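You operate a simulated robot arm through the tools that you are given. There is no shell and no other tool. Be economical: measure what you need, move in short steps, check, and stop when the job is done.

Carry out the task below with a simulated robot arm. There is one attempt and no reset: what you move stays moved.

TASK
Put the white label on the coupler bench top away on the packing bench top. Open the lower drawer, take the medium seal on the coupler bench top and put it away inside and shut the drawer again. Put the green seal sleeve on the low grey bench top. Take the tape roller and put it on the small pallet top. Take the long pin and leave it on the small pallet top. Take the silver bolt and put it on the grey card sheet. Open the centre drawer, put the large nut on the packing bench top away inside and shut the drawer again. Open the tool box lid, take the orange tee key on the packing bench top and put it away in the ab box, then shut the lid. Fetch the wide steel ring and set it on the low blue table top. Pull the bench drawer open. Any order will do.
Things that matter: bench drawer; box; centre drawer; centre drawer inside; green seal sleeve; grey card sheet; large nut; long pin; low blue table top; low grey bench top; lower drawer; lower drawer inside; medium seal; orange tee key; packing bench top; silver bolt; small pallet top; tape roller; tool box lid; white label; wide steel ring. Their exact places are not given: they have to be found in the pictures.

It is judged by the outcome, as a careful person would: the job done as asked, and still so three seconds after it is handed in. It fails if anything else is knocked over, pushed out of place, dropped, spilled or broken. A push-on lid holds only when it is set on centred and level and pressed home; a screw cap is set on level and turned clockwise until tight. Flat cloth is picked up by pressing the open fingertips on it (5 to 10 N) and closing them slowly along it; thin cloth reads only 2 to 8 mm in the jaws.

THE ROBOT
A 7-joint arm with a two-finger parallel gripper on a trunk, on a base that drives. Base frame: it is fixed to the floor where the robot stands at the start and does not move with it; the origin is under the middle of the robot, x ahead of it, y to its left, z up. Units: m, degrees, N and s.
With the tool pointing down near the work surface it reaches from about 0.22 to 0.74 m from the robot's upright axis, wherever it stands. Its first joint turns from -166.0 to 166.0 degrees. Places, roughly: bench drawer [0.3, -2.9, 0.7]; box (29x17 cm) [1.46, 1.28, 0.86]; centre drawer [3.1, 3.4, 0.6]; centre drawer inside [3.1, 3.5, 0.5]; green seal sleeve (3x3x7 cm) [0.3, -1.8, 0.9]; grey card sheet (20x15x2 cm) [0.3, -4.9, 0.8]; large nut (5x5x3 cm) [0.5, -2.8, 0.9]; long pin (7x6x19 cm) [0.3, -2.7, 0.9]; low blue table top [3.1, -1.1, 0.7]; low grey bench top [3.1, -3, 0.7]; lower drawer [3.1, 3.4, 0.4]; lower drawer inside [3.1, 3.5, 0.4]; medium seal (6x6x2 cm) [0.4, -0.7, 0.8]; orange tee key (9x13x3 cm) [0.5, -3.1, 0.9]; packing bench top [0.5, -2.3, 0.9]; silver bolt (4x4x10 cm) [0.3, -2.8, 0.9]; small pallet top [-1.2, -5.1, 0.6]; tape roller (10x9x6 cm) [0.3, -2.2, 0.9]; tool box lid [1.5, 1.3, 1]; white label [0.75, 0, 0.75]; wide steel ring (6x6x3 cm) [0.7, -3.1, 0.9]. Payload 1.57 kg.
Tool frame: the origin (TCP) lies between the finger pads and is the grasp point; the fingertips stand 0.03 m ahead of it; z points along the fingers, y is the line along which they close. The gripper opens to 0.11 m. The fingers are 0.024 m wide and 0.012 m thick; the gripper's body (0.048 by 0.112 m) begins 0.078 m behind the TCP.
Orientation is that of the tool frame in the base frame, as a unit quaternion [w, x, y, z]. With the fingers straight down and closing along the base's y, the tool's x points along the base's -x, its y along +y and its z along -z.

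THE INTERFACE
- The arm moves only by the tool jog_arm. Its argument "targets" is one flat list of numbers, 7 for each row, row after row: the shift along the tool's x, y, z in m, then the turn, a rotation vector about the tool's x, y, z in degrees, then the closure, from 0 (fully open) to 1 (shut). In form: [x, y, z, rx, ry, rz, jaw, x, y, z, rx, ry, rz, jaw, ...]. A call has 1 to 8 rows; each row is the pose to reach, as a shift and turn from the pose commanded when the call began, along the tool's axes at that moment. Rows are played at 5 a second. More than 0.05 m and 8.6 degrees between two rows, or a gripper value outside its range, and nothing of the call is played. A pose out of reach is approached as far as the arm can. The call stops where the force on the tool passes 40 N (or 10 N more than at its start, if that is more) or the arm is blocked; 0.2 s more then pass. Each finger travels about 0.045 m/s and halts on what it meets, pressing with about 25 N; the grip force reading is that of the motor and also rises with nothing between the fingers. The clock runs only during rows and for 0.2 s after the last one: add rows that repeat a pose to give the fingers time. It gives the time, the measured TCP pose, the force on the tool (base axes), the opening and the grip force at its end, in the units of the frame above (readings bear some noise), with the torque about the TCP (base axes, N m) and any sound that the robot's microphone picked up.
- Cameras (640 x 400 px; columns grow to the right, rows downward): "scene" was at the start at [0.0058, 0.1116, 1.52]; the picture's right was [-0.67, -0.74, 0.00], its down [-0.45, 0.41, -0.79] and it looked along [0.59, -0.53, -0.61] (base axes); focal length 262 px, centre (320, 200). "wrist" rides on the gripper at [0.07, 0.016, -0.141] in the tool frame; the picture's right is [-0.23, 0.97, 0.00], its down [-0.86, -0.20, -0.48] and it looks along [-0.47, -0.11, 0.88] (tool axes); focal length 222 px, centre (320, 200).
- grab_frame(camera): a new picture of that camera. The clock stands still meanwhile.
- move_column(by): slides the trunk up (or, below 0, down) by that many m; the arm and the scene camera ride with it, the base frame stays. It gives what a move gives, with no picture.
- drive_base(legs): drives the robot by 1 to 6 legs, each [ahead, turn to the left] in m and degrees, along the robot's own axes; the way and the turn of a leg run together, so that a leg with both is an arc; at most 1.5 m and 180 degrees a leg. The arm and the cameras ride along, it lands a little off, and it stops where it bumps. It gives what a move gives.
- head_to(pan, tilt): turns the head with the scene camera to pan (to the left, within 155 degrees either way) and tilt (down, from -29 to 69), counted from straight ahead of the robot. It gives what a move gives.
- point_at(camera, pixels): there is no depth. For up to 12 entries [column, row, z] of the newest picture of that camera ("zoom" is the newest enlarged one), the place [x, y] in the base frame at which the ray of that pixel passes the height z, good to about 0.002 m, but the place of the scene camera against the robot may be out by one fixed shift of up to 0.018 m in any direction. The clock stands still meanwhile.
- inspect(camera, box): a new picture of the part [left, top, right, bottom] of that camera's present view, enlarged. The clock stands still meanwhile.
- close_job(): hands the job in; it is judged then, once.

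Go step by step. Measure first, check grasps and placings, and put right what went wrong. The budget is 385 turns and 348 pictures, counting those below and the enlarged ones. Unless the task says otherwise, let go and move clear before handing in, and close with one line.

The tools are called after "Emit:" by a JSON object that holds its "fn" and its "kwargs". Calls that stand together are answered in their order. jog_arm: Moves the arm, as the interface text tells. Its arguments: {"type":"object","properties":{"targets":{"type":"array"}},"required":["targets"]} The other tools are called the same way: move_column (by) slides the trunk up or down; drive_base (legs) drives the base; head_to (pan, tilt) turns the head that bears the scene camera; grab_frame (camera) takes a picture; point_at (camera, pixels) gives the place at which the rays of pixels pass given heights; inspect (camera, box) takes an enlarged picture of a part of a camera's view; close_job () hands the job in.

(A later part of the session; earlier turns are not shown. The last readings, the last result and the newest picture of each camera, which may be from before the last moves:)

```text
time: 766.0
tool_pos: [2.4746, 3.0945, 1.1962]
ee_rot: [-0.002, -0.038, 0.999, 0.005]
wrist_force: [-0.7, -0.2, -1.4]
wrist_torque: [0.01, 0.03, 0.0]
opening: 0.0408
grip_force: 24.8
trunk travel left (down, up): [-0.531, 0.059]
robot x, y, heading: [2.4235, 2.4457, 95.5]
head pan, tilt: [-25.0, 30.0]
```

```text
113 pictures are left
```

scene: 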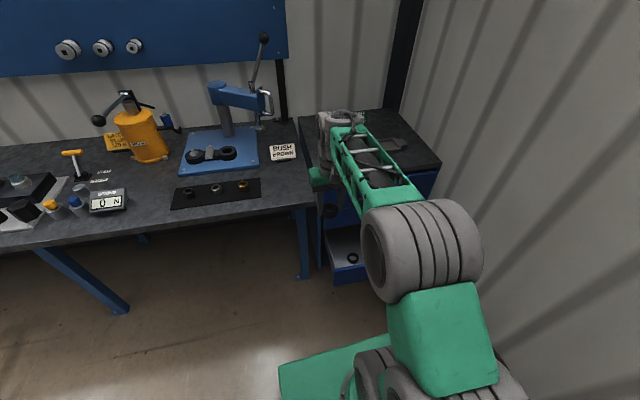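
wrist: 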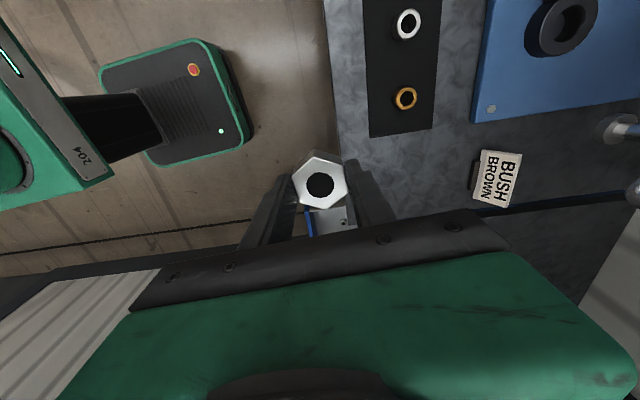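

Emit:
{"fn": "drive_base", "kwargs": {"legs": [[-0.25, 0], [0, -59.5], [0.374, 0], [0, 54]]}}

Emit:
{"fn": "jog_arm", "kwargs": {"targets": [-0.04, 0, 0, 0, 0, 0, 1, -0.08, 0, 0, 0, 0, 0, 1, -0.12, 0, 0, 0, 0, 0, 1, -0.16, 0, 0, 0, 0, 0, 1, -0.2, 0, 0, 0, 0, 0, 1, -0.22, 0, 0, 0, 0, 0, 1]}}

Emit:
{"fn": "grab_frame", "kwargs": {"camera": "wrist"}}

```text
time: 774.9
tool_pos: [2.8605, 3.0572, 1.197]
ee_rot: [-0.002, 0.009, 1.0, 0.005]
wrist_force: [0.2, 0.5, -1.1]
wrist_torque: [-0.03, -0.01, -0.02]
opening: 0.0409
grip_force: 25.4
trunk travel left (down, up): [-0.531, 0.059]
robot x, y, heading: [2.7522, 2.4151, 89.9]
head pan, tilt: [-25.0, 30.0]
```

```text
time: 776.3
tool_pos: [3.0367, 3.0305, 1.1834]
ee_rot: [-0.001, 0.009, 1.0, 0.006]
wrist_force: [0.7, 0.7, -1.8]
wrist_torque: [-0.03, 0.04, 0.01]
opening: 0.0407
grip_force: 25.2
out of reach, approached as far as the arm can: row 3, 4, 5, 6
trunk travel left (down, up): [-0.531, 0.059]
robot x, y, heading: [2.7508, 2.4163, 89.7]
head pan, tilt: [-25.0, 30.0]
```

```text
112 pictures are left
```

wrist: 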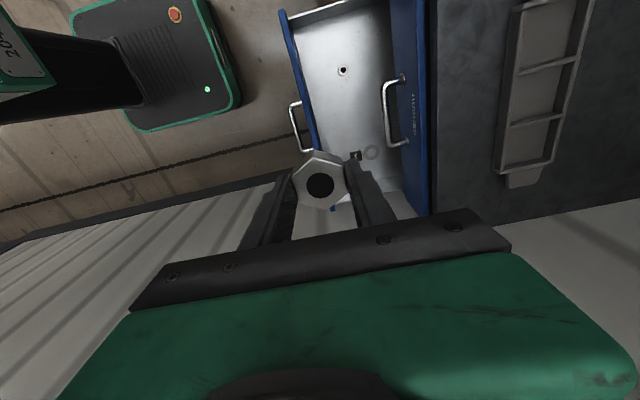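

Emit:
{"fn": "point_at", "kwargs": {"camera": "wrist", "pixels": [[343, 70, 0.53], [357, 155, 0.53], [345, 115, 0.53], [305, 90, 0.6], [393, 105, 0.73], [372, 155, 0.53], [340, 190, 0.53]]}}

```text
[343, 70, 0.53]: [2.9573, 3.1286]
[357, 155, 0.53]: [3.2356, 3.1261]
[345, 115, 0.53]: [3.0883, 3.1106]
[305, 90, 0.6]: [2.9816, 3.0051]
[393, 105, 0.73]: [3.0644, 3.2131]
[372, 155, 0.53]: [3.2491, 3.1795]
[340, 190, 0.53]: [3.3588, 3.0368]
```

Emit:
{"fn": "drive_base", "kwargs": {"legs": [[0.08, 0]]}}

Emit:
{"fn": "jog_arm", "kwargs": {"targets": [-0.02, -0.01, 0.02, 0, 0, 0, 1, -0.043, -0.02, 0.04, 0, 0, 0, 1]}}

Emit:
{"fn": "move_column", "kwargs": {"by": -0.4}}

Emit:
{"fn": "grab_frame", "kwargs": {"camera": "wrist"}}

```text
time: 777.3
tool_pos: [3.0354, 3.1102, 1.1823]
ee_rot: [-0.002, 0.009, 1.0, 0.004]
wrist_force: [-0.4, -0.3, -1.6]
wrist_torque: [-0.03, 0.0, 0.01]
opening: 0.0408
grip_force: 25.5
trunk travel left (down, up): [-0.531, 0.059]
robot x, y, heading: [2.7506, 2.4982, 89.8]
head pan, tilt: [-25.0, 30.0]
```

```text
time: 777.9
tool_pos: [3.0781, 3.0903, 1.1432]
ee_rot: [-0.002, 0.009, 1.0, 0.005]
wrist_force: [0.0, 0.7, -1.7]
wrist_torque: [0.03, 0.01, 0.0]
opening: 0.0409
grip_force: 25.0
trunk travel left (down, up): [-0.531, 0.059]
robot x, y, heading: [2.7535, 2.4987, 89.4]
head pan, tilt: [-25.0, 30.0]
```

```text
time: 781.8
tool_pos: [3.0773, 3.0902, 0.7436]
ee_rot: [-0.002, 0.008, 1.0, 0.005]
wrist_force: [0.8, 0.1, -0.1]
wrist_torque: [0.01, 0.03, 0.02]
opening: 0.0409
grip_force: 25.1
trunk travel left (down, up): [-0.131, 0.459]
robot x, y, heading: [2.7507, 2.4988, 89.7]
head pan, tilt: [-25.0, 30.0]
```

```text
111 pictures are left
```

wrist: 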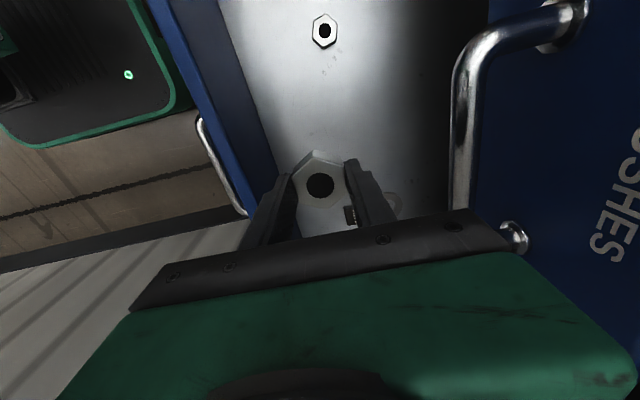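

Emit:
{"fn": "jog_arm", "kwargs": {"targets": [0, -0.012, 0, 0, 0, 0, 1]}}

Emit:
{"fn": "move_column", "kwargs": {"by": -0.13}}

Emit:
{"fn": "jog_arm", "kwargs": {"targets": [0, 0, 0.02, 0, 0, 0, 1, 0, 0, 0.03, 0, 0, 0, 1, 0, 0, 0.04, 0, 0, 0, 1, 0, 0, 0.05, 0, 0, 0, 1, 0, 0, 0.06, 0, 0, 0, 1, 0, 0, 0.07, 0, 0, 0, 1, 0, 0, 0.08, 0, 0, 0, 1]}}

Emit:
{"fn": "grab_frame", "kwargs": {"camera": "wrist"}}

```text
time: 782.2
tool_pos: [3.0765, 3.078, 0.7429]
ee_rot: [-0.003, 0.008, 1.0, 0.004]
wrist_force: [1.0, 0.5, -1.8]
wrist_torque: [-0.01, 0.03, -0.01]
opening: 0.0411
grip_force: 25.2
trunk travel left (down, up): [-0.131, 0.459]
robot x, y, heading: [2.752, 2.4993, 89.6]
head pan, tilt: [-25.0, 30.0]
```

```text
time: 783.8
tool_pos: [3.0763, 3.0794, 0.6136]
ee_rot: [-0.002, 0.009, 1.0, 0.005]
wrist_force: [-0.6, 0.5, -1.6]
wrist_torque: [0.0, 0.01, -0.02]
opening: 0.041
grip_force: 24.8
trunk travel left (down, up): [-0.001, 0.589]
robot x, y, heading: [2.753, 2.4996, 89.7]
head pan, tilt: [-25.0, 30.0]
```

```text
time: 785.2
tool_pos: [3.0757, 3.0815, 0.5576]
ee_rot: [0.003, 0.008, 1.0, 0.015]
wrist_force: [-3.2, 1.2, 13.1]
wrist_torque: [-0.39, 0.19, -0.12]
opening: 0.0407
grip_force: 25.1
trunk travel left (down, up): [-0.001, 0.589]
robot x, y, heading: [2.7556, 2.4996, 89.8]
head pan, tilt: [-25.0, 30.0]
stopped in row 7: the force on the tool passed its limit (the readings are from after the stop); the commanded pose is now the measured one
```

```text
110 pictures are left
```

wrist: 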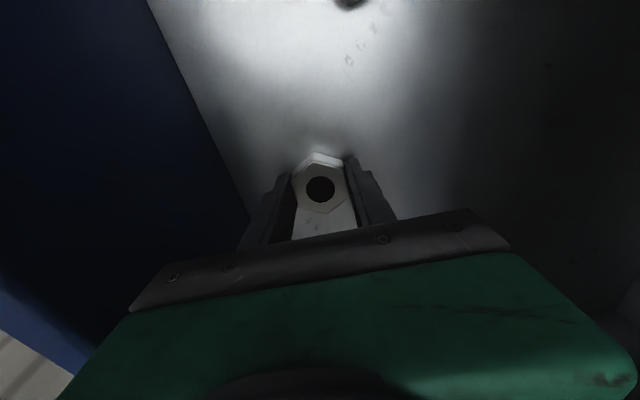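

Contact with the drawer floor. Release and rise.

Emit:
{"fn": "jog_arm", "kwargs": {"targets": [0, 0, -0.001, 0, 0, 0, 0.8, 0, 0, -0.001, 0, 0, 0, 0.6, 0, 0, -0.001, 0, 0, 0, 0.5, 0, 0, -0.03, 0, 0, 0, 0.5, 0, 0, -0.06, 0, 0, 0, 0.5]}}

Emit:
{"fn": "move_column", "kwargs": {"by": 0.35}}

Emit:
{"fn": "grab_frame", "kwargs": {"camera": "wrist"}}

```text
time: 786.4
tool_pos: [3.0769, 3.0792, 0.6126]
ee_rot: [0.001, 0.008, 1.0, 0.01]
wrist_force: [0.5, 0.5, -0.1]
wrist_torque: [-0.01, -0.03, -0.01]
opening: 0.0551
grip_force: 0.1
trunk travel left (down, up): [-0.001, 0.589]
robot x, y, heading: [2.7558, 2.4987, 89.6]
head pan, tilt: [-25.0, 30.0]
```

```text
time: 789.8
tool_pos: [3.0781, 3.0791, 0.9646]
ee_rot: [0.002, 0.009, 1.0, 0.013]
wrist_force: [0.6, -0.1, -0.2]
wrist_torque: [-0.02, -0.01, 0.02]
opening: 0.055
grip_force: 0.0
trunk travel left (down, up): [-0.351, 0.239]
robot x, y, heading: [2.7536, 2.5005, 89.6]
head pan, tilt: [-25.0, 30.0]
```

```text
109 pictures are left
```

wrist: 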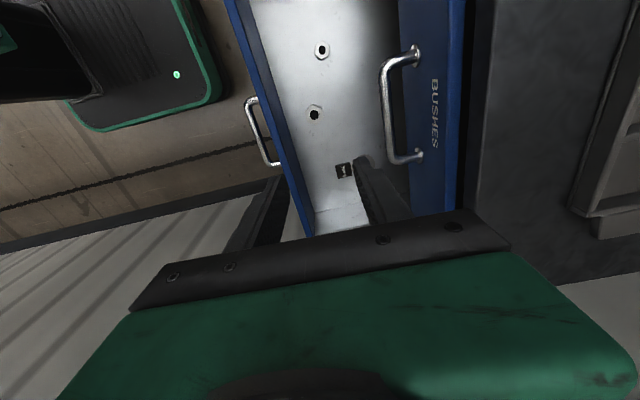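

Nut is inside. Back off, turn the tool to the slim orientation with a forward tip tilt, and push the centre drawer shut by its bar.

Emit:
{"fn": "drive_base", "kwargs": {"legs": [[-0.25, 0]]}}

Emit:
{"fn": "jog_arm", "kwargs": {"targets": [0, 0, 0, 0, 0, -8.5, 0.8, 0, 0, 0, 0, 0, -17, 1, 0, 0, 0, 0, 0, -25.5, 1, 0, 0, 0, 0, 0, -34, 1, 0, 0, 0, 0, 0, -42.5, 1, 0, 0, 0, 0, 0, -51, 1, 0, 0, 0, 0, 0, -59.5, 1, 0, 0, 0, 0, 0, -68, 1]}}

Emit:
{"fn": "jog_arm", "kwargs": {"targets": [0, 0, 0, 0, 0, -8.5, 1, 0, 0, 0, 0, 0, -17, 1, 0, 0, 0, 0, 0, -22, 1]}}

Emit:
{"fn": "jog_arm", "kwargs": {"targets": [0, 0.01, 0, 0, -6, 0, 1, 0, 0.013, 0, 0, -12, 0, 1, 0, 0.013, 0, 0, -15, 0, 1]}}

Emit:
{"fn": "move_column", "kwargs": {"by": -0.35}}

```text
time: 791.6
tool_pos: [3.0772, 2.8211, 0.9641]
ee_rot: [0.002, 0.011, 1.0, 0.012]
wrist_force: [-0.2, -0.2, 0.0]
wrist_torque: [0.01, -0.02, -0.04]
opening: 0.055
grip_force: 0.0
trunk travel left (down, up): [-0.351, 0.239]
robot x, y, heading: [2.7495, 2.2376, 89.5]
head pan, tilt: [-25.0, 30.0]
```

```text
time: 793.4
tool_pos: [3.0773, 2.8213, 0.9646]
ee_rot: [0.008, -0.552, 0.834, 0.01]
wrist_force: [-0.4, -0.5, 1.0]
wrist_torque: [0.0, 0.0, 0.0]
opening: 0.0
grip_force: 21.1
trunk travel left (down, up): [-0.351, 0.239]
robot x, y, heading: [2.7519, 2.2411, 89.4]
head pan, tilt: [-25.0, 30.0]
```

```text
time: 794.2
tool_pos: [3.077, 2.8214, 0.9643]
ee_rot: [0.009, -0.701, 0.713, 0.007]
wrist_force: [-0.2, 0.0, 0.1]
wrist_torque: [0.03, 0.02, -0.03]
opening: 0.0
grip_force: 21.2
trunk travel left (down, up): [-0.351, 0.239]
robot x, y, heading: [2.746, 2.2425, 89.4]
head pan, tilt: [-25.0, 30.0]
```

```text
time: 795.0
tool_pos: [3.0638, 2.8219, 0.9644]
ee_rot: [0.103, -0.693, 0.707, 0.1]
wrist_force: [-0.1, -0.3, 0.0]
wrist_torque: [-0.03, -0.01, 0.0]
opening: 0.0001
grip_force: 21.6
trunk travel left (down, up): [-0.351, 0.239]
robot x, y, heading: [2.7521, 2.2399, 89.5]
head pan, tilt: [-25.0, 30.0]
```

```text
time: 798.5
tool_pos: [3.0638, 2.8219, 0.6142]
ee_rot: [0.103, -0.693, 0.706, 0.099]
wrist_force: [-0.4, 0.1, -0.2]
wrist_torque: [-0.01, -0.03, -0.02]
opening: 0.0
grip_force: 21.1
trunk travel left (down, up): [-0.001, 0.589]
robot x, y, heading: [2.7464, 2.2412, 89.5]
head pan, tilt: [-25.0, 30.0]
```

Emit:
{"fn": "jog_arm", "kwargs": {"targets": [0.0085, 0, 0.0288, 0, 0, 0, 1]}}

Emit:
{"fn": "drive_base", "kwargs": {"legs": [[0.3, 0]]}}

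Emit:
{"fn": "drive_base", "kwargs": {"legs": [[0.1, 0]]}}

Emit:
{"fn": "grab_frame", "kwargs": {"camera": "wrist"}}

```text
time: 798.9
tool_pos: [3.0709, 2.8308, 0.5974]
ee_rot: [0.102, -0.693, 0.707, 0.099]
wrist_force: [-0.3, 0.7, 0.2]
wrist_torque: [-0.03, -0.03, 0.0]
opening: 0.0
grip_force: 21.5
out of reach, approached as far as the arm can: row 1
trunk travel left (down, up): [-0.001, 0.589]
robot x, y, heading: [2.7481, 2.2392, 89.4]
head pan, tilt: [-25.0, 30.0]
```

```text
time: 800.9
tool_pos: [3.0734, 3.1299, 0.5957]
ee_rot: [0.1, -0.693, 0.707, 0.098]
wrist_force: [-1.0, -0.7, 0.1]
wrist_torque: [-0.02, -0.02, 0.03]
opening: 0.0
grip_force: 21.0
trunk travel left (down, up): [-0.001, 0.589]
robot x, y, heading: [2.7512, 2.542, 89.7]
head pan, tilt: [-25.0, 30.0]
```

```text
time: 801.8
tool_pos: [3.0782, 3.1685, 0.5909]
ee_rot: [0.094, -0.688, 0.713, 0.094]
wrist_force: [-0.8, -9.1, 0.4]
wrist_torque: [-0.16, -0.08, -0.02]
opening: 0.0001
grip_force: 21.4
trunk travel left (down, up): [-0.001, 0.589]
robot x, y, heading: [2.7519, 2.5814, 89.3]
head pan, tilt: [-25.0, 30.0]
stopped in leg 1: the force on the tool passed its limit (the readings are from after the stop); the commanded pose is now the measured one
```

```text
108 pictures are left
```

wrist: 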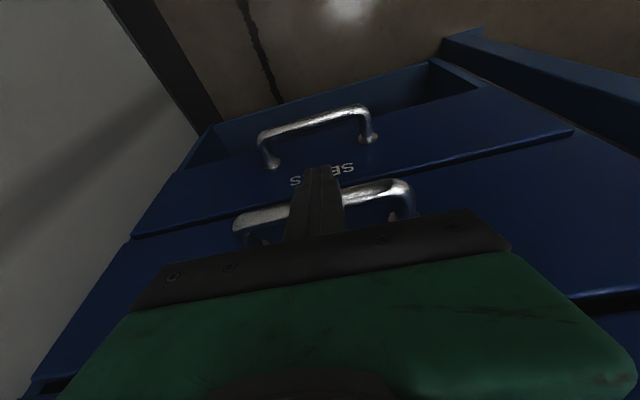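

Both drawers stop at the same hard limit — shut. Retreat and head for the tee key via the corridor.

Emit:
{"fn": "drive_base", "kwargs": {"legs": [[-0.3, 0]]}}

Emit:
{"fn": "move_column", "kwargs": {"by": 0.4}}

Emit:
{"fn": "jog_arm", "kwargs": {"targets": [0.01, 0.04, -0.03, 0, 4, 0, 0.7, 0.02, 0.08, -0.06, 0, 8, 0, 0.4, 0.03, 0.12, -0.09, 0, 12, 0, 0.3, 0.05, 0.16, -0.11, 0, 16, 0, 0.3, 0.07, 0.2, -0.13, 0, 16, 0, 0.3, 0.08, 0.24, -0.15, 0, 16, 0, 0.3]}}

Emit:
{"fn": "head_to", "kwargs": {"pan": -40, "tilt": 35}}

Emit:
{"fn": "inspect", "kwargs": {"camera": "scene", "box": [180, 80, 460, 300]}}

```text
time: 803.9
tool_pos: [3.0723, 2.8645, 0.5901]
ee_rot: [0.094, -0.69, 0.711, 0.096]
wrist_force: [-0.1, -0.1, 0.2]
wrist_torque: [-0.01, 0.0, -0.06]
opening: 0.0001
grip_force: 21.1
trunk travel left (down, up): [-0.001, 0.589]
robot x, y, heading: [2.7524, 2.2827, 89.2]
head pan, tilt: [-25.0, 30.0]
```

```text
time: 807.7
tool_pos: [3.0727, 2.8661, 0.9902]
ee_rot: [0.095, -0.69, 0.711, 0.096]
wrist_force: [0.3, -0.4, -0.1]
wrist_torque: [0.01, -0.01, 0.0]
opening: 0.0
grip_force: 21.0
trunk travel left (down, up): [-0.401, 0.189]
robot x, y, heading: [2.7525, 2.28, 89.3]
head pan, tilt: [-25.0, 30.0]
```

```text
refused: row 1 steps farther than a row can; nothing moved
```

```text
time: 808.5
tool_pos: [3.072, 2.8663, 0.9914]
ee_rot: [0.094, -0.69, 0.711, 0.095]
wrist_force: [0.0, -0.7, -0.1]
wrist_torque: [0.03, 0.02, 0.04]
opening: 0.0
grip_force: 21.9
trunk travel left (down, up): [-0.401, 0.189]
robot x, y, heading: [2.7499, 2.2802, 89.4]
head pan, tilt: [-40.0, 35.0]
```

```text
1.82 times, centred on (320, 190) of scene
```

zoom: 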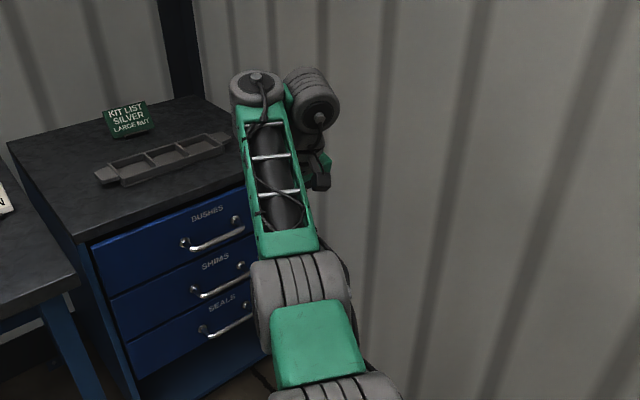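

All drawers flush. Retract the arm and drive to the packing bench end.

Emit:
{"fn": "jog_arm", "kwargs": {"targets": [0.01, 0.03, -0.03, 0, 4, 0, 0.7, 0.02, 0.06, -0.06, 0, 8, 0, 0.4, 0.03, 0.09, -0.09, 0, 12, 0, 0.3, 0.04, 0.12, -0.11, 0, 16, 0, 0.3, 0.05, 0.16, -0.12, 0, 16, 0, 0.3, 0.06, 0.2, -0.13, 0, 16, 0, 0.3, 0.07, 0.24, -0.14, 0, 16, 0, 0.3]}}

Emit:
{"fn": "drive_base", "kwargs": {"legs": [[0, 165.5], [1.2, 0], [1.16, 0], [0, 15.2], [1.5, 0], [1.3, 0]]}}

Emit:
{"fn": "drive_base", "kwargs": {"legs": [[1.15, 0], [0, -90]]}}

```text
time: 810.1
tool_pos: [2.8301, 2.7686, 1.1082]
ee_rot: [-0.005, -0.696, 0.718, -0.001]
wrist_force: [-0.6, 0.2, -0.4]
wrist_torque: [-0.04, -0.02, -0.03]
opening: 0.0769
grip_force: 0.0
trunk travel left (down, up): [-0.401, 0.189]
robot x, y, heading: [2.7533, 2.2786, 89.4]
head pan, tilt: [-40.0, 35.0]
```

```text
time: 842.6
tool_pos: [1.6895, -3.2569, 1.1075]
ee_rot: [-0.003, 0.746, 0.666, 0.006]
wrist_force: [-0.2, -0.3, 0.2]
wrist_torque: [-0.03, -0.01, -0.05]
opening: 0.0767
grip_force: 0.1
trunk travel left (down, up): [-0.401, 0.189]
robot x, y, heading: [1.808, -2.7777, -95.3]
head pan, tilt: [-40.0, 35.0]
```

```text
time: 852.4
tool_pos: [1.2291, -3.8434, 1.1071]
ee_rot: [0.003, 0.999, -0.043, 0.005]
wrist_force: [-0.8, 0.3, -0.4]
wrist_torque: [-0.01, 0.0, 0.0]
opening: 0.0771
grip_force: 0.0
trunk travel left (down, up): [-0.401, 0.189]
robot x, y, heading: [1.7101, -3.9502, 176.3]
head pan, tilt: [-40.0, 35.0]
```

Emit:
{"fn": "drive_base", "kwargs": {"legs": [[1.12, 2], [0, -88], [0.23, 0]]}}

Emit:
{"fn": "grab_frame", "kwargs": {"camera": "wrist"}}

```text
time: 863.0
tool_pos: [0.6498, -3.2055, 1.1064]
ee_rot: [0.006, 0.718, -0.696, 0.002]
wrist_force: [-0.2, -1.0, 0.2]
wrist_torque: [0.03, -0.01, -0.02]
opening: 0.0768
grip_force: 0.1
trunk travel left (down, up): [-0.401, 0.189]
robot x, y, heading: [0.5912, -3.7011, 89.5]
head pan, tilt: [-40.0, 35.0]
```

```text
106 pictures are left
```

wrist: 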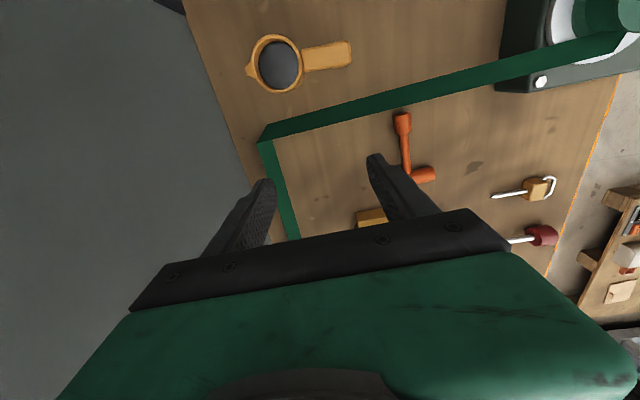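

Emit:
{"fn": "point_at", "kwargs": {"camera": "wrist", "pixels": [[402, 115, 0.875], [405, 135, 0.875], [406, 150, 0.875], [410, 172, 0.875], [425, 175, 0.875], [396, 92, 0.9]]}}

Emit:
{"fn": "jog_arm", "kwargs": {"targets": [0.0, 0.04, 0, 0, 0, 0, 0.3, -0.02, 0.08, 0, 0, 0, 0, 0.3, -0.04, 0.11, 0, 0, 0, 0, 0.3]}}

Emit:
{"fn": "grab_frame", "kwargs": {"camera": "wrist"}}

```text
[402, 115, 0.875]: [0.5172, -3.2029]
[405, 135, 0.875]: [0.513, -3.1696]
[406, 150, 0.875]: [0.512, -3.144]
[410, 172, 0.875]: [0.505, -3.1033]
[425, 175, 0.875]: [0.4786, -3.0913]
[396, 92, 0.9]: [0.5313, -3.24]
```

```text
time: 863.8
tool_pos: [0.5404, -3.169, 1.1083]
ee_rot: [0.007, 0.717, -0.697, 0.003]
wrist_force: [0.5, -0.1, 0.6]
wrist_torque: [-0.03, -0.01, -0.02]
opening: 0.0769
grip_force: 0.2
trunk travel left (down, up): [-0.401, 0.189]
robot x, y, heading: [0.5922, -3.6964, 89.4]
head pan, tilt: [-40.0, 35.0]
```

```text
105 pictures are left
```

wrist: 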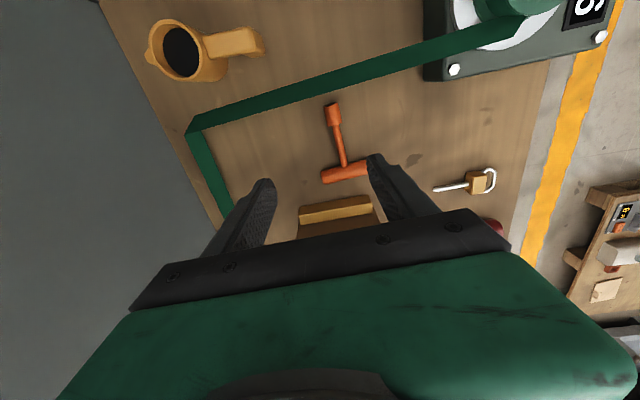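

Emit:
{"fn": "point_at", "kwargs": {"camera": "wrist", "pixels": [[333, 115, 0.875], [337, 140, 0.87], [341, 158, 0.87], [345, 172, 0.875], [322, 178, 0.875], [368, 168, 0.875]]}}

Emit:
{"fn": "inspect", "kwargs": {"camera": "wrist", "box": [270, 80, 420, 220]}}

```text
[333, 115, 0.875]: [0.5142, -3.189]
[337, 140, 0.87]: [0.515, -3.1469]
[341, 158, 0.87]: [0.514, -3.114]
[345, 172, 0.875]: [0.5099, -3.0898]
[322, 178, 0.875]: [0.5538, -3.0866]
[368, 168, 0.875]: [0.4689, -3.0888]
```

```text
2.86 times, centred on (345, 150) of wrist
```

zoom: 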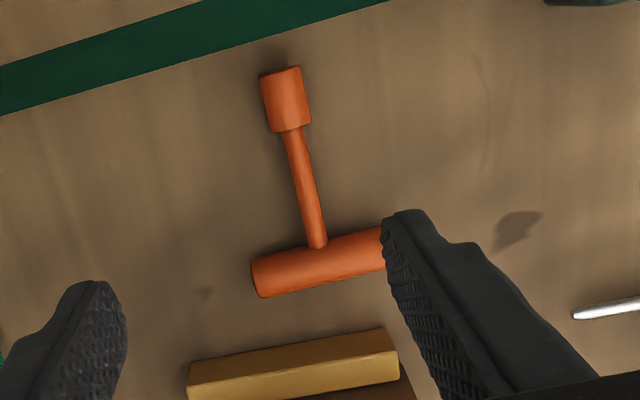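

Try the stem beside the T-head first: TCP to (0.514,-3.125), lower by trunk.

Emit:
{"fn": "jog_arm", "kwargs": {"targets": [-0.02, 0.012, 0, 0, 0, 0, 0.5, -0.044, 0.026, 0.0, 0, 0, 0, 0.6]}}

Emit:
{"fn": "move_column", "kwargs": {"by": -0.2155}}

Emit:
{"fn": "jog_arm", "kwargs": {"targets": [0, 0, 0, 0, 0, 0, 0.8, 0, 0, 0, 0, 0, 0, 1, 0, 0, 0, 0, 0, 0, 1, 0, 0, 0, 0, 0, 0, 1]}}

Emit:
{"fn": "inspect", "kwargs": {"camera": "wrist", "box": [220, 80, 440, 240]}}

```text
time: 864.4
tool_pos: [0.512, -3.1255, 1.1079]
ee_rot: [0.006, 0.716, -0.698, 0.003]
wrist_force: [0.2, 0.5, 0.1]
wrist_torque: [-0.01, 0.0, 0.02]
opening: 0.0439
grip_force: 0.0
trunk travel left (down, up): [-0.401, 0.189]
robot x, y, heading: [0.5895, -3.7003, 89.4]
head pan, tilt: [-40.0, 35.0]
```

```text
time: 866.7
tool_pos: [0.5114, -3.127, 0.8924]
ee_rot: [0.005, 0.717, -0.697, 0.002]
wrist_force: [0.0, 0.2, 0.7]
wrist_torque: [0.02, -0.02, 0.01]
opening: 0.0441
grip_force: 0.1
trunk travel left (down, up): [-0.185, 0.405]
robot x, y, heading: [0.5928, -3.6929, 89.2]
head pan, tilt: [-40.0, 35.0]
```

```text
time: 867.7
tool_pos: [0.5116, -3.127, 0.8919]
ee_rot: [0.006, 0.717, -0.697, 0.002]
wrist_force: [-0.1, 1.2, 1.5]
wrist_torque: [-0.09, 0.02, -0.41]
opening: 0.0064
grip_force: 25.1
trunk travel left (down, up): [-0.185, 0.405]
robot x, y, heading: [0.5956, -3.6973, 89.4]
head pan, tilt: [-40.0, 35.0]
```

```text
2.50 times, centred on (330, 160) of wrist
```

zoom: 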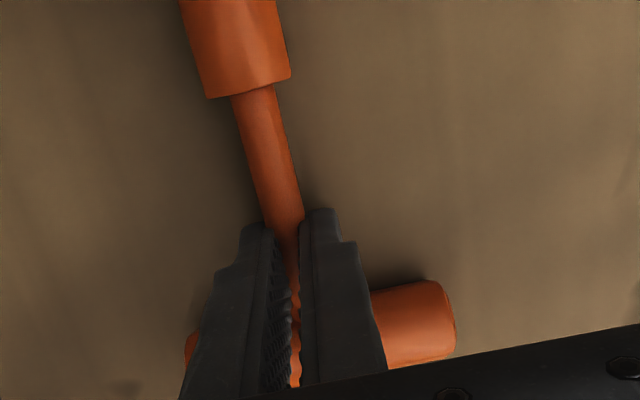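

Opening 6.4 mm with the stem between the fingers. Lift and check.

Emit:
{"fn": "move_column", "kwargs": {"by": 0.08}}

Emit:
{"fn": "inspect", "kwargs": {"camera": "wrist", "box": [220, 80, 440, 240]}}

```text
time: 868.9
tool_pos: [0.5117, -3.1276, 0.9713]
ee_rot: [0.006, 0.718, -0.696, 0.002]
wrist_force: [0.7, 0.1, -1.3]
wrist_torque: [0.0, 0.02, -0.01]
opening: 0.0114
grip_force: 25.2
trunk travel left (down, up): [-0.265, 0.325]
robot x, y, heading: [0.5929, -3.6972, 89.4]
head pan, tilt: [-40.0, 35.0]
```

```text
2.50 times, centred on (330, 160) of wrist
```

zoom: 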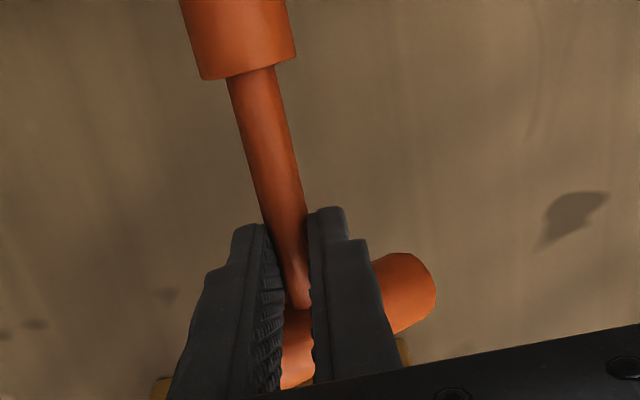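

The key is held by its stem. Raise and carry it to the tool box.

Emit:
{"fn": "move_column", "kwargs": {"by": 0.27}}

Emit:
{"fn": "drive_base", "kwargs": {"legs": [[-0.3, 0], [0, -90], [1.5, 0.5], [0, 90], [1.5, 0], [1.5, 0]]}}

Emit:
{"fn": "drive_base", "kwargs": {"legs": [[1.5, 0], [0.6, 0]]}}

```text
time: 871.6
tool_pos: [0.5128, -3.1269, 1.2427]
ee_rot: [0.006, 0.717, -0.697, 0.001]
wrist_force: [0.9, -0.3, -0.1]
wrist_torque: [0.02, 0.0, 0.04]
opening: 0.0115
grip_force: 24.2
trunk travel left (down, up): [-0.536, 0.054]
robot x, y, heading: [0.593, -3.6991, 89.2]
head pan, tilt: [-40.0, 35.0]
```

```text
time: 875.2
tool_pos: [0.7405, -3.4381, 1.2402]
ee_rot: [-0.007, -0.567, 0.823, -0.003]
wrist_force: [-10.7, 4.1, 0.5]
wrist_torque: [-0.49, -1.4, 0.31]
opening: 0.0116
grip_force: 24.9
trunk travel left (down, up): [-0.536, 0.054]
robot x, y, heading: [0.5866, -3.9962, 65.4]
head pan, tilt: [-40.0, 35.0]
stopped in leg 2: the force on the tool passed its limit (the readings are from after the stop); the commanded pose is now the measured one
```

```text
time: 876.1
tool_pos: [0.7385, -3.4336, 1.2433]
ee_rot: [-0.007, -0.569, 0.822, -0.003]
wrist_force: [-14.0, 0.6, 1.8]
wrist_torque: [-0.05, -1.91, 0.1]
opening: 0.0114
grip_force: 25.1
trunk travel left (down, up): [-0.536, 0.054]
robot x, y, heading: [0.5937, -3.9872, 65.7]
head pan, tilt: [-40.0, 35.0]
stopped in leg 1: the robot was blocked; the commanded pose is now the measured one
```

The gripper touched the partition end while turning. Turn back, retreat further, then turn.

Emit:
{"fn": "drive_base", "kwargs": {"legs": [[0, 25], [-0.3, 0], [0, -90], [1.5, 0.5]]}}

Emit:
{"fn": "grab_frame", "kwargs": {"camera": "wrist"}}

```text
time: 890.4
tool_pos: [2.6811, -4.169, 1.2421]
ee_rot: [-0.008, -0.039, 0.999, 0.001]
wrist_force: [1.0, 0.6, -0.6]
wrist_torque: [0.0, 0.0, 0.03]
opening: 0.0115
grip_force: 25.1
trunk travel left (down, up): [-0.536, 0.054]
robot x, y, heading: [2.1148, -4.2697, 1.0]
head pan, tilt: [-40.0, 35.0]
```

```text
101 pictures are left
```

wrist: 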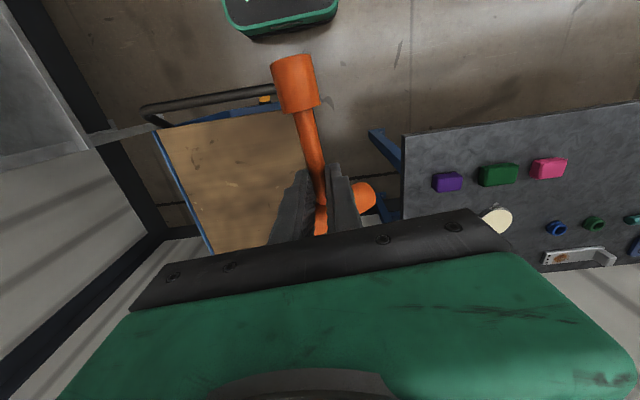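

Emit:
{"fn": "drive_base", "kwargs": {"legs": [[0, 89], [1.5, 0], [1.5, 0], [1.5, 0], [1.0, 0]]}}

Emit:
{"fn": "head_to", "kwargs": {"pan": 30, "tilt": 40}}

Emit:
{"fn": "grab_frame", "kwargs": {"camera": "scene"}}

```text
time: 920.7
tool_pos: [2.073, 1.8584, 1.2416]
ee_rot: [0.007, 0.719, -0.695, 0.005]
wrist_force: [0.2, 0.3, -1.1]
wrist_torque: [-0.01, -0.02, -0.01]
opening: 0.0115
grip_force: 24.9
trunk travel left (down, up): [-0.536, 0.054]
robot x, y, heading: [2.1481, 1.2891, 88.5]
head pan, tilt: [-40.0, 35.0]
```

```text
time: 922.1
tool_pos: [2.0731, 1.8595, 1.241]
ee_rot: [0.007, 0.72, -0.694, 0.005]
wrist_force: [-0.2, 0.8, -1.5]
wrist_torque: [0.01, 0.03, -0.03]
opening: 0.0115
grip_force: 24.8
trunk travel left (down, up): [-0.536, 0.054]
robot x, y, heading: [2.1492, 1.2922, 88.7]
head pan, tilt: [30.0, 40.0]
```

```text
100 pictures are left
```

scene: 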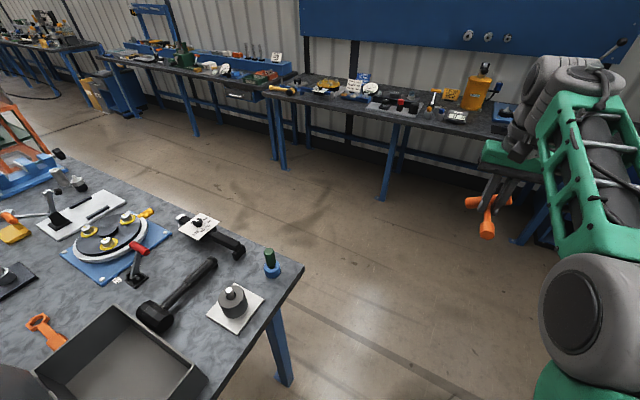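

Shift the arm right so that after turning the key is over the box, away from the lid.

Emit:
{"fn": "jog_arm", "kwargs": {"targets": [0, -0.04, 0, 0, 0, 0, 1, 0, -0.08, 0, 0, 0, 0, 1, 0, -0.1, 0, 0, 0, 0, 1]}}

Emit:
{"fn": "drive_base", "kwargs": {"legs": [[0, 91]]}}

Emit:
{"fn": "grab_frame", "kwargs": {"camera": "wrist"}}

Emit:
{"fn": "head_to", "kwargs": {"pan": 5, "tilt": 50}}

Emit:
{"fn": "grab_frame", "kwargs": {"camera": "scene"}}

```text
time: 922.9
tool_pos: [2.1724, 1.8629, 1.2406]
ee_rot: [0.007, 0.72, -0.694, 0.005]
wrist_force: [0.2, 0.2, 0.1]
wrist_torque: [0.0, -0.01, 0.05]
opening: 0.0117
grip_force: 25.5
trunk travel left (down, up): [-0.536, 0.054]
robot x, y, heading: [2.1495, 1.2896, 88.5]
head pan, tilt: [30.0, 40.0]
```

```text
time: 927.1
tool_pos: [1.5763, 1.3175, 1.2411]
ee_rot: [0.002, 1.0, 0.013, 0.009]
wrist_force: [-1.2, 0.3, -0.4]
wrist_torque: [-0.02, 0.0, 0.03]
opening: 0.0114
grip_force: 25.1
trunk travel left (down, up): [-0.536, 0.054]
robot x, y, heading: [2.1529, 1.2881, 178.0]
head pan, tilt: [30.0, 40.0]
```

```text
99 pictures are left
```

wrist: 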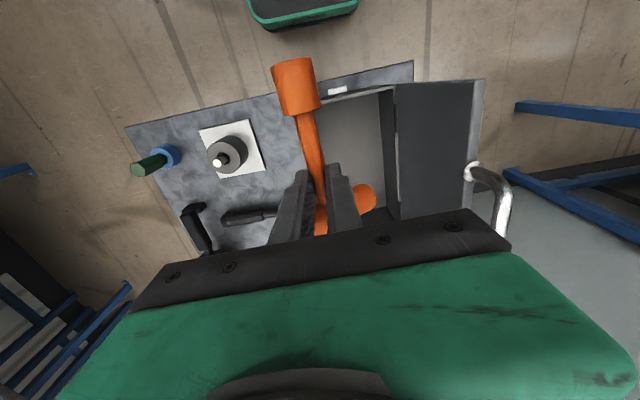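

```text
time: 928.0
tool_pos: [1.5772, 1.3165, 1.2396]
ee_rot: [0.001, 1.0, 0.012, 0.008]
wrist_force: [1.1, 0.1, -1.8]
wrist_torque: [0.01, -0.01, 0.03]
opening: 0.0116
grip_force: 24.9
trunk travel left (down, up): [-0.536, 0.054]
robot x, y, heading: [2.1533, 1.291, 177.9]
head pan, tilt: [5.0, 50.0]
```

```text
98 pictures are left
```

scene: 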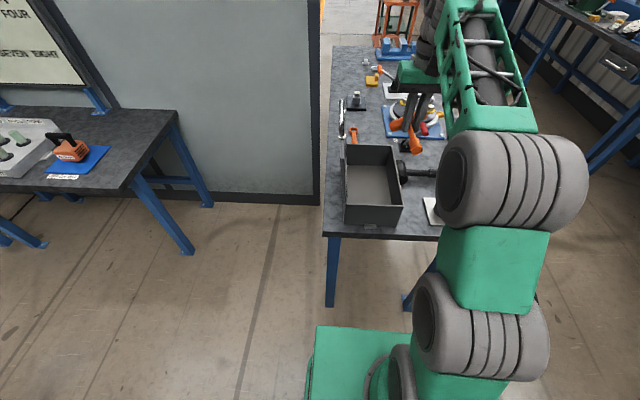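

Box is open and clear. Move over its centre and lower.

Emit:
{"fn": "jog_arm", "kwargs": {"targets": [-0.04, 0.012, 0, 0, 0, 0, 1, -0.08, 0.025, 0, 0, 0, 0, 1, -0.117, 0.037, 0, 0, 0, 0, 1]}}

Emit:
{"fn": "move_column", "kwargs": {"by": -0.2}}

Emit:
{"fn": "grab_frame", "kwargs": {"camera": "wrist"}}

```text
time: 928.7
tool_pos: [1.4984, 1.2868, 1.2387]
ee_rot: [0.001, 1.0, 0.015, -0.002]
wrist_force: [-18.7, -0.4, -27.7]
wrist_torque: [0.21, -1.11, -0.12]
opening: 0.0114
grip_force: 25.0
out of reach, approached as far as the arm can: row 2, 3
trunk travel left (down, up): [-0.536, 0.054]
robot x, y, heading: [2.1512, 1.2907, 178.1]
head pan, tilt: [5.0, 50.0]
stopped in row 3: the force on the tool passed its limit (the readings are from after the stop); the commanded pose is now the measured one
```

```text
time: 929.2
tool_pos: [1.497, 1.2865, 1.225]
ee_rot: [0.001, 1.0, 0.015, -0.001]
wrist_force: [-11.7, -1.3, -18.3]
wrist_torque: [0.07, -0.73, -0.07]
opening: 0.0111
grip_force: 24.9
trunk travel left (down, up): [-0.525, 0.065]
robot x, y, heading: [2.1506, 1.2909, 177.9]
head pan, tilt: [5.0, 50.0]
stopped: the force on the tool passed its limit (the readings are from after the stop); the commanded pose is now the measured one
```

```text
97 pictures are left
```

wrist: 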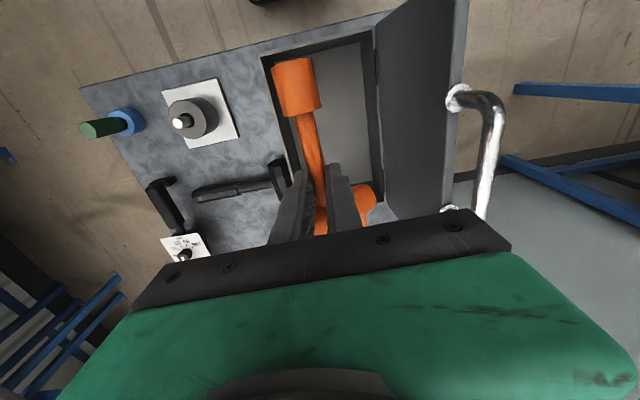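

Emit:
{"fn": "jog_arm", "kwargs": {"targets": [0.02, 0, 0, 0, 0, 0, 1, 0.035, 0, 0, 0, 0, 0, 1]}}

Emit:
{"fn": "drive_base", "kwargs": {"legs": [[0.07, 0]]}}

Emit:
{"fn": "move_column", "kwargs": {"by": -0.2}}

Emit:
{"fn": "grab_frame", "kwargs": {"camera": "wrist"}}

```text
time: 929.8
tool_pos: [1.5334, 1.2881, 1.2259]
ee_rot: [0.001, 1.0, 0.015, 0.0]
wrist_force: [-0.1, -0.1, -1.2]
wrist_torque: [0.02, 0.01, 0.04]
opening: 0.0115
grip_force: 24.8
trunk travel left (down, up): [-0.525, 0.065]
robot x, y, heading: [2.1492, 1.2905, 177.8]
head pan, tilt: [5.0, 50.0]
```

```text
time: 930.8
tool_pos: [1.4599, 1.2917, 1.2256]
ee_rot: [0.001, 1.0, 0.015, 0.001]
wrist_force: [-0.7, 0.6, -1.5]
wrist_torque: [0.01, -0.07, 0.01]
opening: 0.0114
grip_force: 25.0
trunk travel left (down, up): [-0.525, 0.065]
robot x, y, heading: [2.0743, 1.2905, 178.0]
head pan, tilt: [5.0, 50.0]
```

```text
time: 933.0
tool_pos: [1.4623, 1.2901, 1.0263]
ee_rot: [0.001, 1.0, 0.015, 0.0]
wrist_force: [0.0, 0.0, -0.5]
wrist_torque: [0.01, -0.02, 0.0]
opening: 0.0116
grip_force: 25.7
trunk travel left (down, up): [-0.325, 0.265]
robot x, y, heading: [2.0798, 1.293, 177.9]
head pan, tilt: [5.0, 50.0]
```

```text
96 pictures are left
```

wrist: 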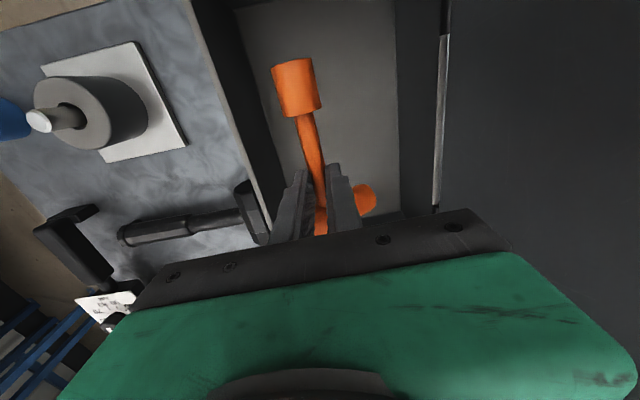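

Emit:
{"fn": "move_column", "kwargs": {"by": -0.1}}

Emit:
{"fn": "jog_arm", "kwargs": {"targets": [0, 0, 0.006, 0, 0, 0, 1, 0, 0, 0.012, 0, 0, 0, 1, 0, 0, 0.018, 0, 0, 0, 1, 0, 0, 0.024, 0, 0, 0, 1, 0, 0, 0.03, 0, 0, 0, 1, 0, 0, 0.036, 0, 0, 0, 1]}}

Emit:
{"fn": "grab_frame", "kwargs": {"camera": "wrist"}}

```text
time: 934.3
tool_pos: [1.461, 1.2916, 0.9262]
ee_rot: [0.001, 1.0, 0.015, 0.0]
wrist_force: [1.2, -1.7, -2.1]
wrist_torque: [0.01, -0.03, -0.03]
opening: 0.0115
grip_force: 24.4
trunk travel left (down, up): [-0.225, 0.365]
robot x, y, heading: [2.0791, 1.2932, 177.6]
head pan, tilt: [5.0, 50.0]
```

```text
time: 935.7
tool_pos: [1.463, 1.2926, 0.8951]
ee_rot: [0.001, 1.0, 0.014, -0.005]
wrist_force: [-3.1, 2.7, 31.6]
wrist_torque: [0.23, -0.31, 0.16]
opening: 0.0085
grip_force: 25.0
trunk travel left (down, up): [-0.225, 0.365]
robot x, y, heading: [2.0769, 1.2927, 177.8]
head pan, tilt: [5.0, 50.0]
```

```text
95 pictures are left
```

wrist: 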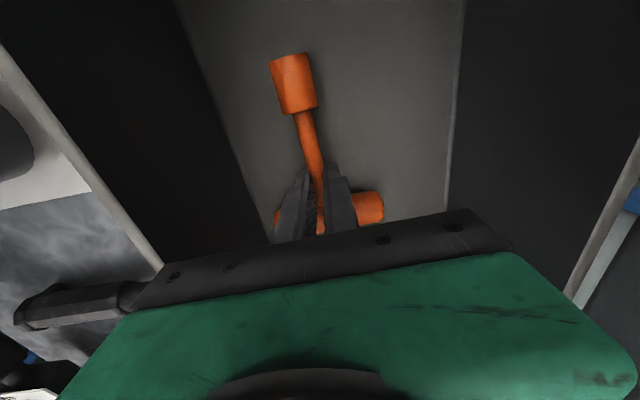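

Key rests on the box floor. Release and rise.

Emit:
{"fn": "jog_arm", "kwargs": {"targets": [0, 0, -0.003, 0, 0, 0, 0.9, 0, 0, -0.003, 0, 0, 0, 0.75, 0, 0, -0.003, 0, 0, 0, 0.7, 0, 0, -0.03, 0, 0, 0, 0.7, 0, 0, -0.06, 0, 0, 0, 0.7]}}

Emit:
{"fn": "move_column", "kwargs": {"by": 0.25}}

Emit:
{"fn": "grab_frame", "kwargs": {"camera": "wrist"}}

```text
time: 936.9
tool_pos: [1.4624, 1.2923, 0.9467]
ee_rot: [0.001, 1.0, 0.015, 0.002]
wrist_force: [-0.5, -0.8, 0.4]
wrist_torque: [0.02, -0.04, -0.02]
opening: 0.0328
grip_force: 0.1
trunk travel left (down, up): [-0.225, 0.365]
robot x, y, heading: [2.0761, 1.2951, 177.9]
head pan, tilt: [5.0, 50.0]
```

```text
time: 939.5
tool_pos: [1.4609, 1.2922, 1.1987]
ee_rot: [0.0, 1.0, 0.015, 0.001]
wrist_force: [-0.3, -0.8, -0.2]
wrist_torque: [-0.02, -0.02, 0.02]
opening: 0.033
grip_force: 0.1
trunk travel left (down, up): [-0.475, 0.115]
robot x, y, heading: [2.0774, 1.2917, 178.0]
head pan, tilt: [5.0, 50.0]
```

```text
94 pictures are left
```

wrist: 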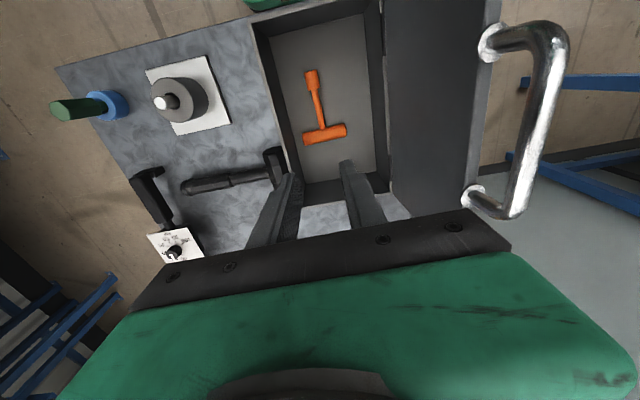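

Key lies flat in the box. Locate the lid's bar to swing it shut.

Emit:
{"fn": "point_at", "kwargs": {"camera": "wrist", "pixels": [[545, 110, 1.17], [545, 110, 1.15], [545, 110, 1.19], [490, 45, 1.13], [478, 195, 1.13], [390, 160, 0.96], [385, 5, 0.96]]}}

Emit:
{"fn": "head_to", "kwargs": {"pan": 15, "tilt": 45}}

Emit:
{"fn": "inspect", "kwargs": {"camera": "scene", "box": [280, 30, 480, 230]}}

```text
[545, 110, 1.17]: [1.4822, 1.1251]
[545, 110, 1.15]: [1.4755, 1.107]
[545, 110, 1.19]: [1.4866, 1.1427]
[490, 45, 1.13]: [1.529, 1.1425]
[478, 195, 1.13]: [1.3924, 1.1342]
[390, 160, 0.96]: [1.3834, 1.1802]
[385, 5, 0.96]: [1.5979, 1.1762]
```

```text
time: 940.2
tool_pos: [1.4623, 1.2917, 1.1975]
ee_rot: [0.001, 1.0, 0.015, 0.0]
wrist_force: [0.7, -0.4, -0.1]
wrist_torque: [-0.02, -0.01, -0.02]
opening: 0.0329
grip_force: 0.0
trunk travel left (down, up): [-0.475, 0.115]
robot x, y, heading: [2.0766, 1.2931, 177.8]
head pan, tilt: [15.0, 45.0]
```

```text
2.00 times, centred on (380, 130) of scene
```

zoom: 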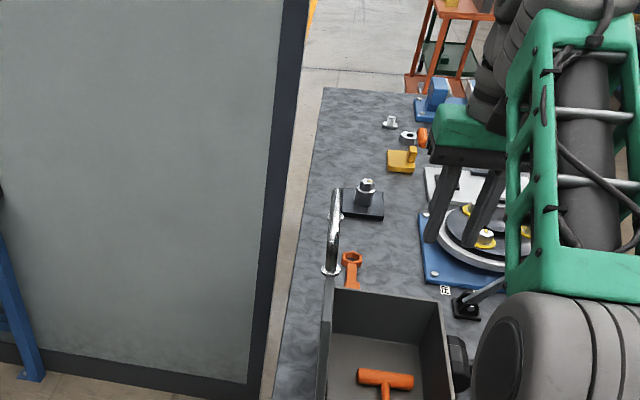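

Bar at about (1.48,1.139,1.186), lid ~100°. Raise, straddle the bar from above, grip.

Emit:
{"fn": "move_column", "kwargs": {"by": 0.065}}

Emit:
{"fn": "jog_arm", "kwargs": {"targets": [0.005, 0.04, 0, 0, 0, 0, 0.6, 0.01, 0.08, 0, 0, 0, 0, 0.6, 0.012, 0.12, 0, 0, 0, 0, 0.6, 0.012, 0.153, 0, 0, 0, 0, 0.6]}}

Emit:
{"fn": "grab_frame", "kwargs": {"camera": "wrist"}}

```text
time: 941.2
tool_pos: [1.4601, 1.2922, 1.263]
ee_rot: [0.001, 1.0, 0.014, 0.001]
wrist_force: [0.0, 0.1, 0.1]
wrist_torque: [-0.03, 0.03, -0.01]
opening: 0.0329
grip_force: 0.0
trunk travel left (down, up): [-0.54, 0.05]
robot x, y, heading: [2.0803, 1.2943, 178.1]
head pan, tilt: [15.0, 45.0]
```

```text
time: 942.2
tool_pos: [1.4773, 1.1386, 1.2622]
ee_rot: [0.001, 1.0, 0.014, 0.0]
wrist_force: [0.1, 0.2, 0.8]
wrist_torque: [0.03, 0.0, -0.01]
opening: 0.0442
grip_force: 0.2
trunk travel left (down, up): [-0.54, 0.05]
robot x, y, heading: [2.0811, 1.2919, 177.7]
head pan, tilt: [15.0, 45.0]
```

```text
92 pictures are left
```

wrist: 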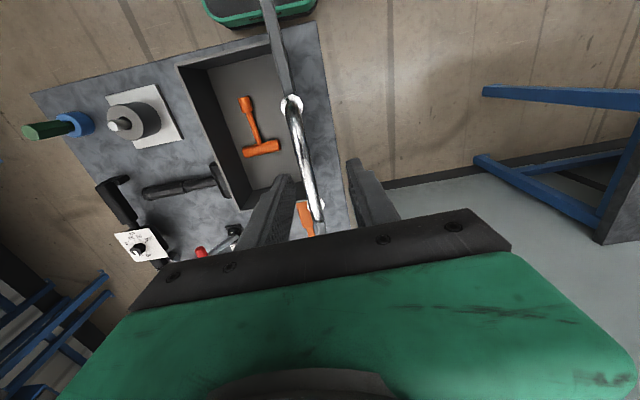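

Emit:
{"fn": "jog_arm", "kwargs": {"targets": [0, -0.0135, 0.01, 0, 0, 0, 0.6, 0, -0.0135, 0.045, 0, 0, 0, 0.6, 0, -0.0135, 0.07, 0, 0, 0, 0.6]}}

Emit:
{"fn": "inspect", "kwargs": {"camera": "wrist", "box": [220, 60, 440, 240]}}

```text
time: 943.0
tool_pos: [1.4773, 1.1509, 1.1905]
ee_rot: [0.001, 1.0, 0.015, 0.0]
wrist_force: [-0.1, -0.1, -0.8]
wrist_torque: [0.01, 0.02, 0.0]
opening: 0.0439
grip_force: 0.0
trunk travel left (down, up): [-0.54, 0.05]
robot x, y, heading: [2.0822, 1.2893, 177.9]
head pan, tilt: [15.0, 45.0]
```

```text
2.22 times, centred on (330, 150) of wrist
```

zoom: 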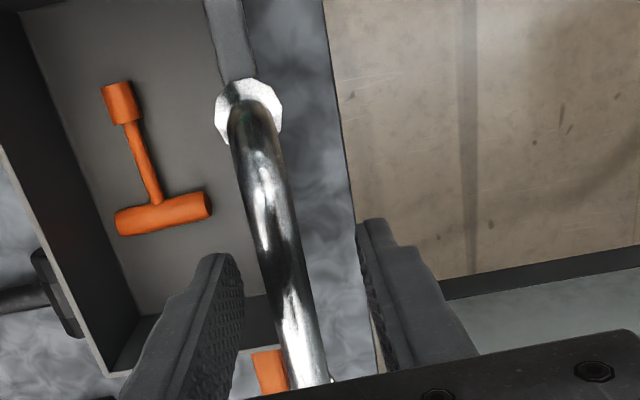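

Emit:
{"fn": "jog_arm", "kwargs": {"targets": [0, 0, 0, 0, 0, 0, 0.8, 0, 0, 0, 0, 0, 0, 1, 0, 0, 0, 0, 0, 0, 1]}}

Emit:
{"fn": "jog_arm", "kwargs": {"targets": [0, -0.0313, -0.0017, 0, 0, 0, 1, 0, -0.0626, 0.0011, 0, 0, 0, 1, 0, -0.0932, 0.0081, 0, 0, 0, 1, 0, -0.1225, 0.0194, 0, 0, 0, 1, 0, -0.1499, 0.0346, 0, 0, 0, 1]}}

Emit:
{"fn": "grab_frame", "kwargs": {"camera": "wrist"}}

```text
time: 943.8
tool_pos: [1.477, 1.152, 1.1913]
ee_rot: [0.001, 1.0, 0.015, 0.001]
wrist_force: [0.0, -0.5, -2.6]
wrist_torque: [0.02, 0.15, -0.53]
opening: 0.0144
grip_force: 23.1
trunk travel left (down, up): [-0.54, 0.05]
robot x, y, heading: [2.0797, 1.2928, 177.9]
head pan, tilt: [15.0, 45.0]
```

```text
time: 945.0
tool_pos: [1.4764, 1.3028, 1.1587]
ee_rot: [0.0, 1.0, 0.015, 0.002]
wrist_force: [12.2, -0.2, -2.1]
wrist_torque: [-0.09, -0.75, -0.69]
opening: 0.0141
grip_force: 30.4
trunk travel left (down, up): [-0.54, 0.05]
robot x, y, heading: [2.0797, 1.2903, 178.3]
head pan, tilt: [15.0, 45.0]
```

```text
90 pictures are left
```

wrist: 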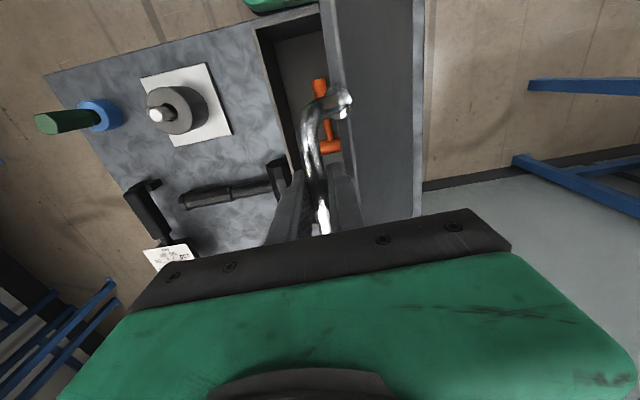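

Emit:
{"fn": "jog_arm", "kwargs": {"targets": [0, -0.0251, 0.0189, 0, 0, 0, 1, 0, -0.0473, 0.0411, 0, 0, 0, 1, 0, -0.0662, 0.0662, 0, 0, 0, 1, 0, -0.0814, 0.0936, 0, 0, 0, 1, 0, -0.0927, 0.1229, 0, 0, 0, 1, 0, -0.0997, 0.1535, 0, 0, 0, 1, 0, -0.1015, 0.17, 0, 0, 0, 1]}}

Emit:
{"fn": "grab_frame", "kwargs": {"camera": "wrist"}}

```text
time: 946.6
tool_pos: [1.4714, 1.4038, 0.9875]
ee_rot: [0.002, 1.0, 0.014, 0.001]
wrist_force: [17.1, 11.0, 1.1]
wrist_torque: [-0.16, -0.47, -0.82]
opening: 0.0141
grip_force: 30.8
trunk travel left (down, up): [-0.54, 0.05]
robot x, y, heading: [2.0789, 1.2947, 178.0]
head pan, tilt: [15.0, 45.0]
```

```text
89 pictures are left
```

wrist: 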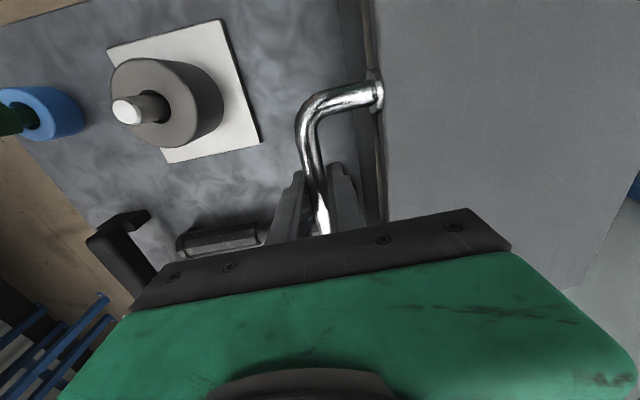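

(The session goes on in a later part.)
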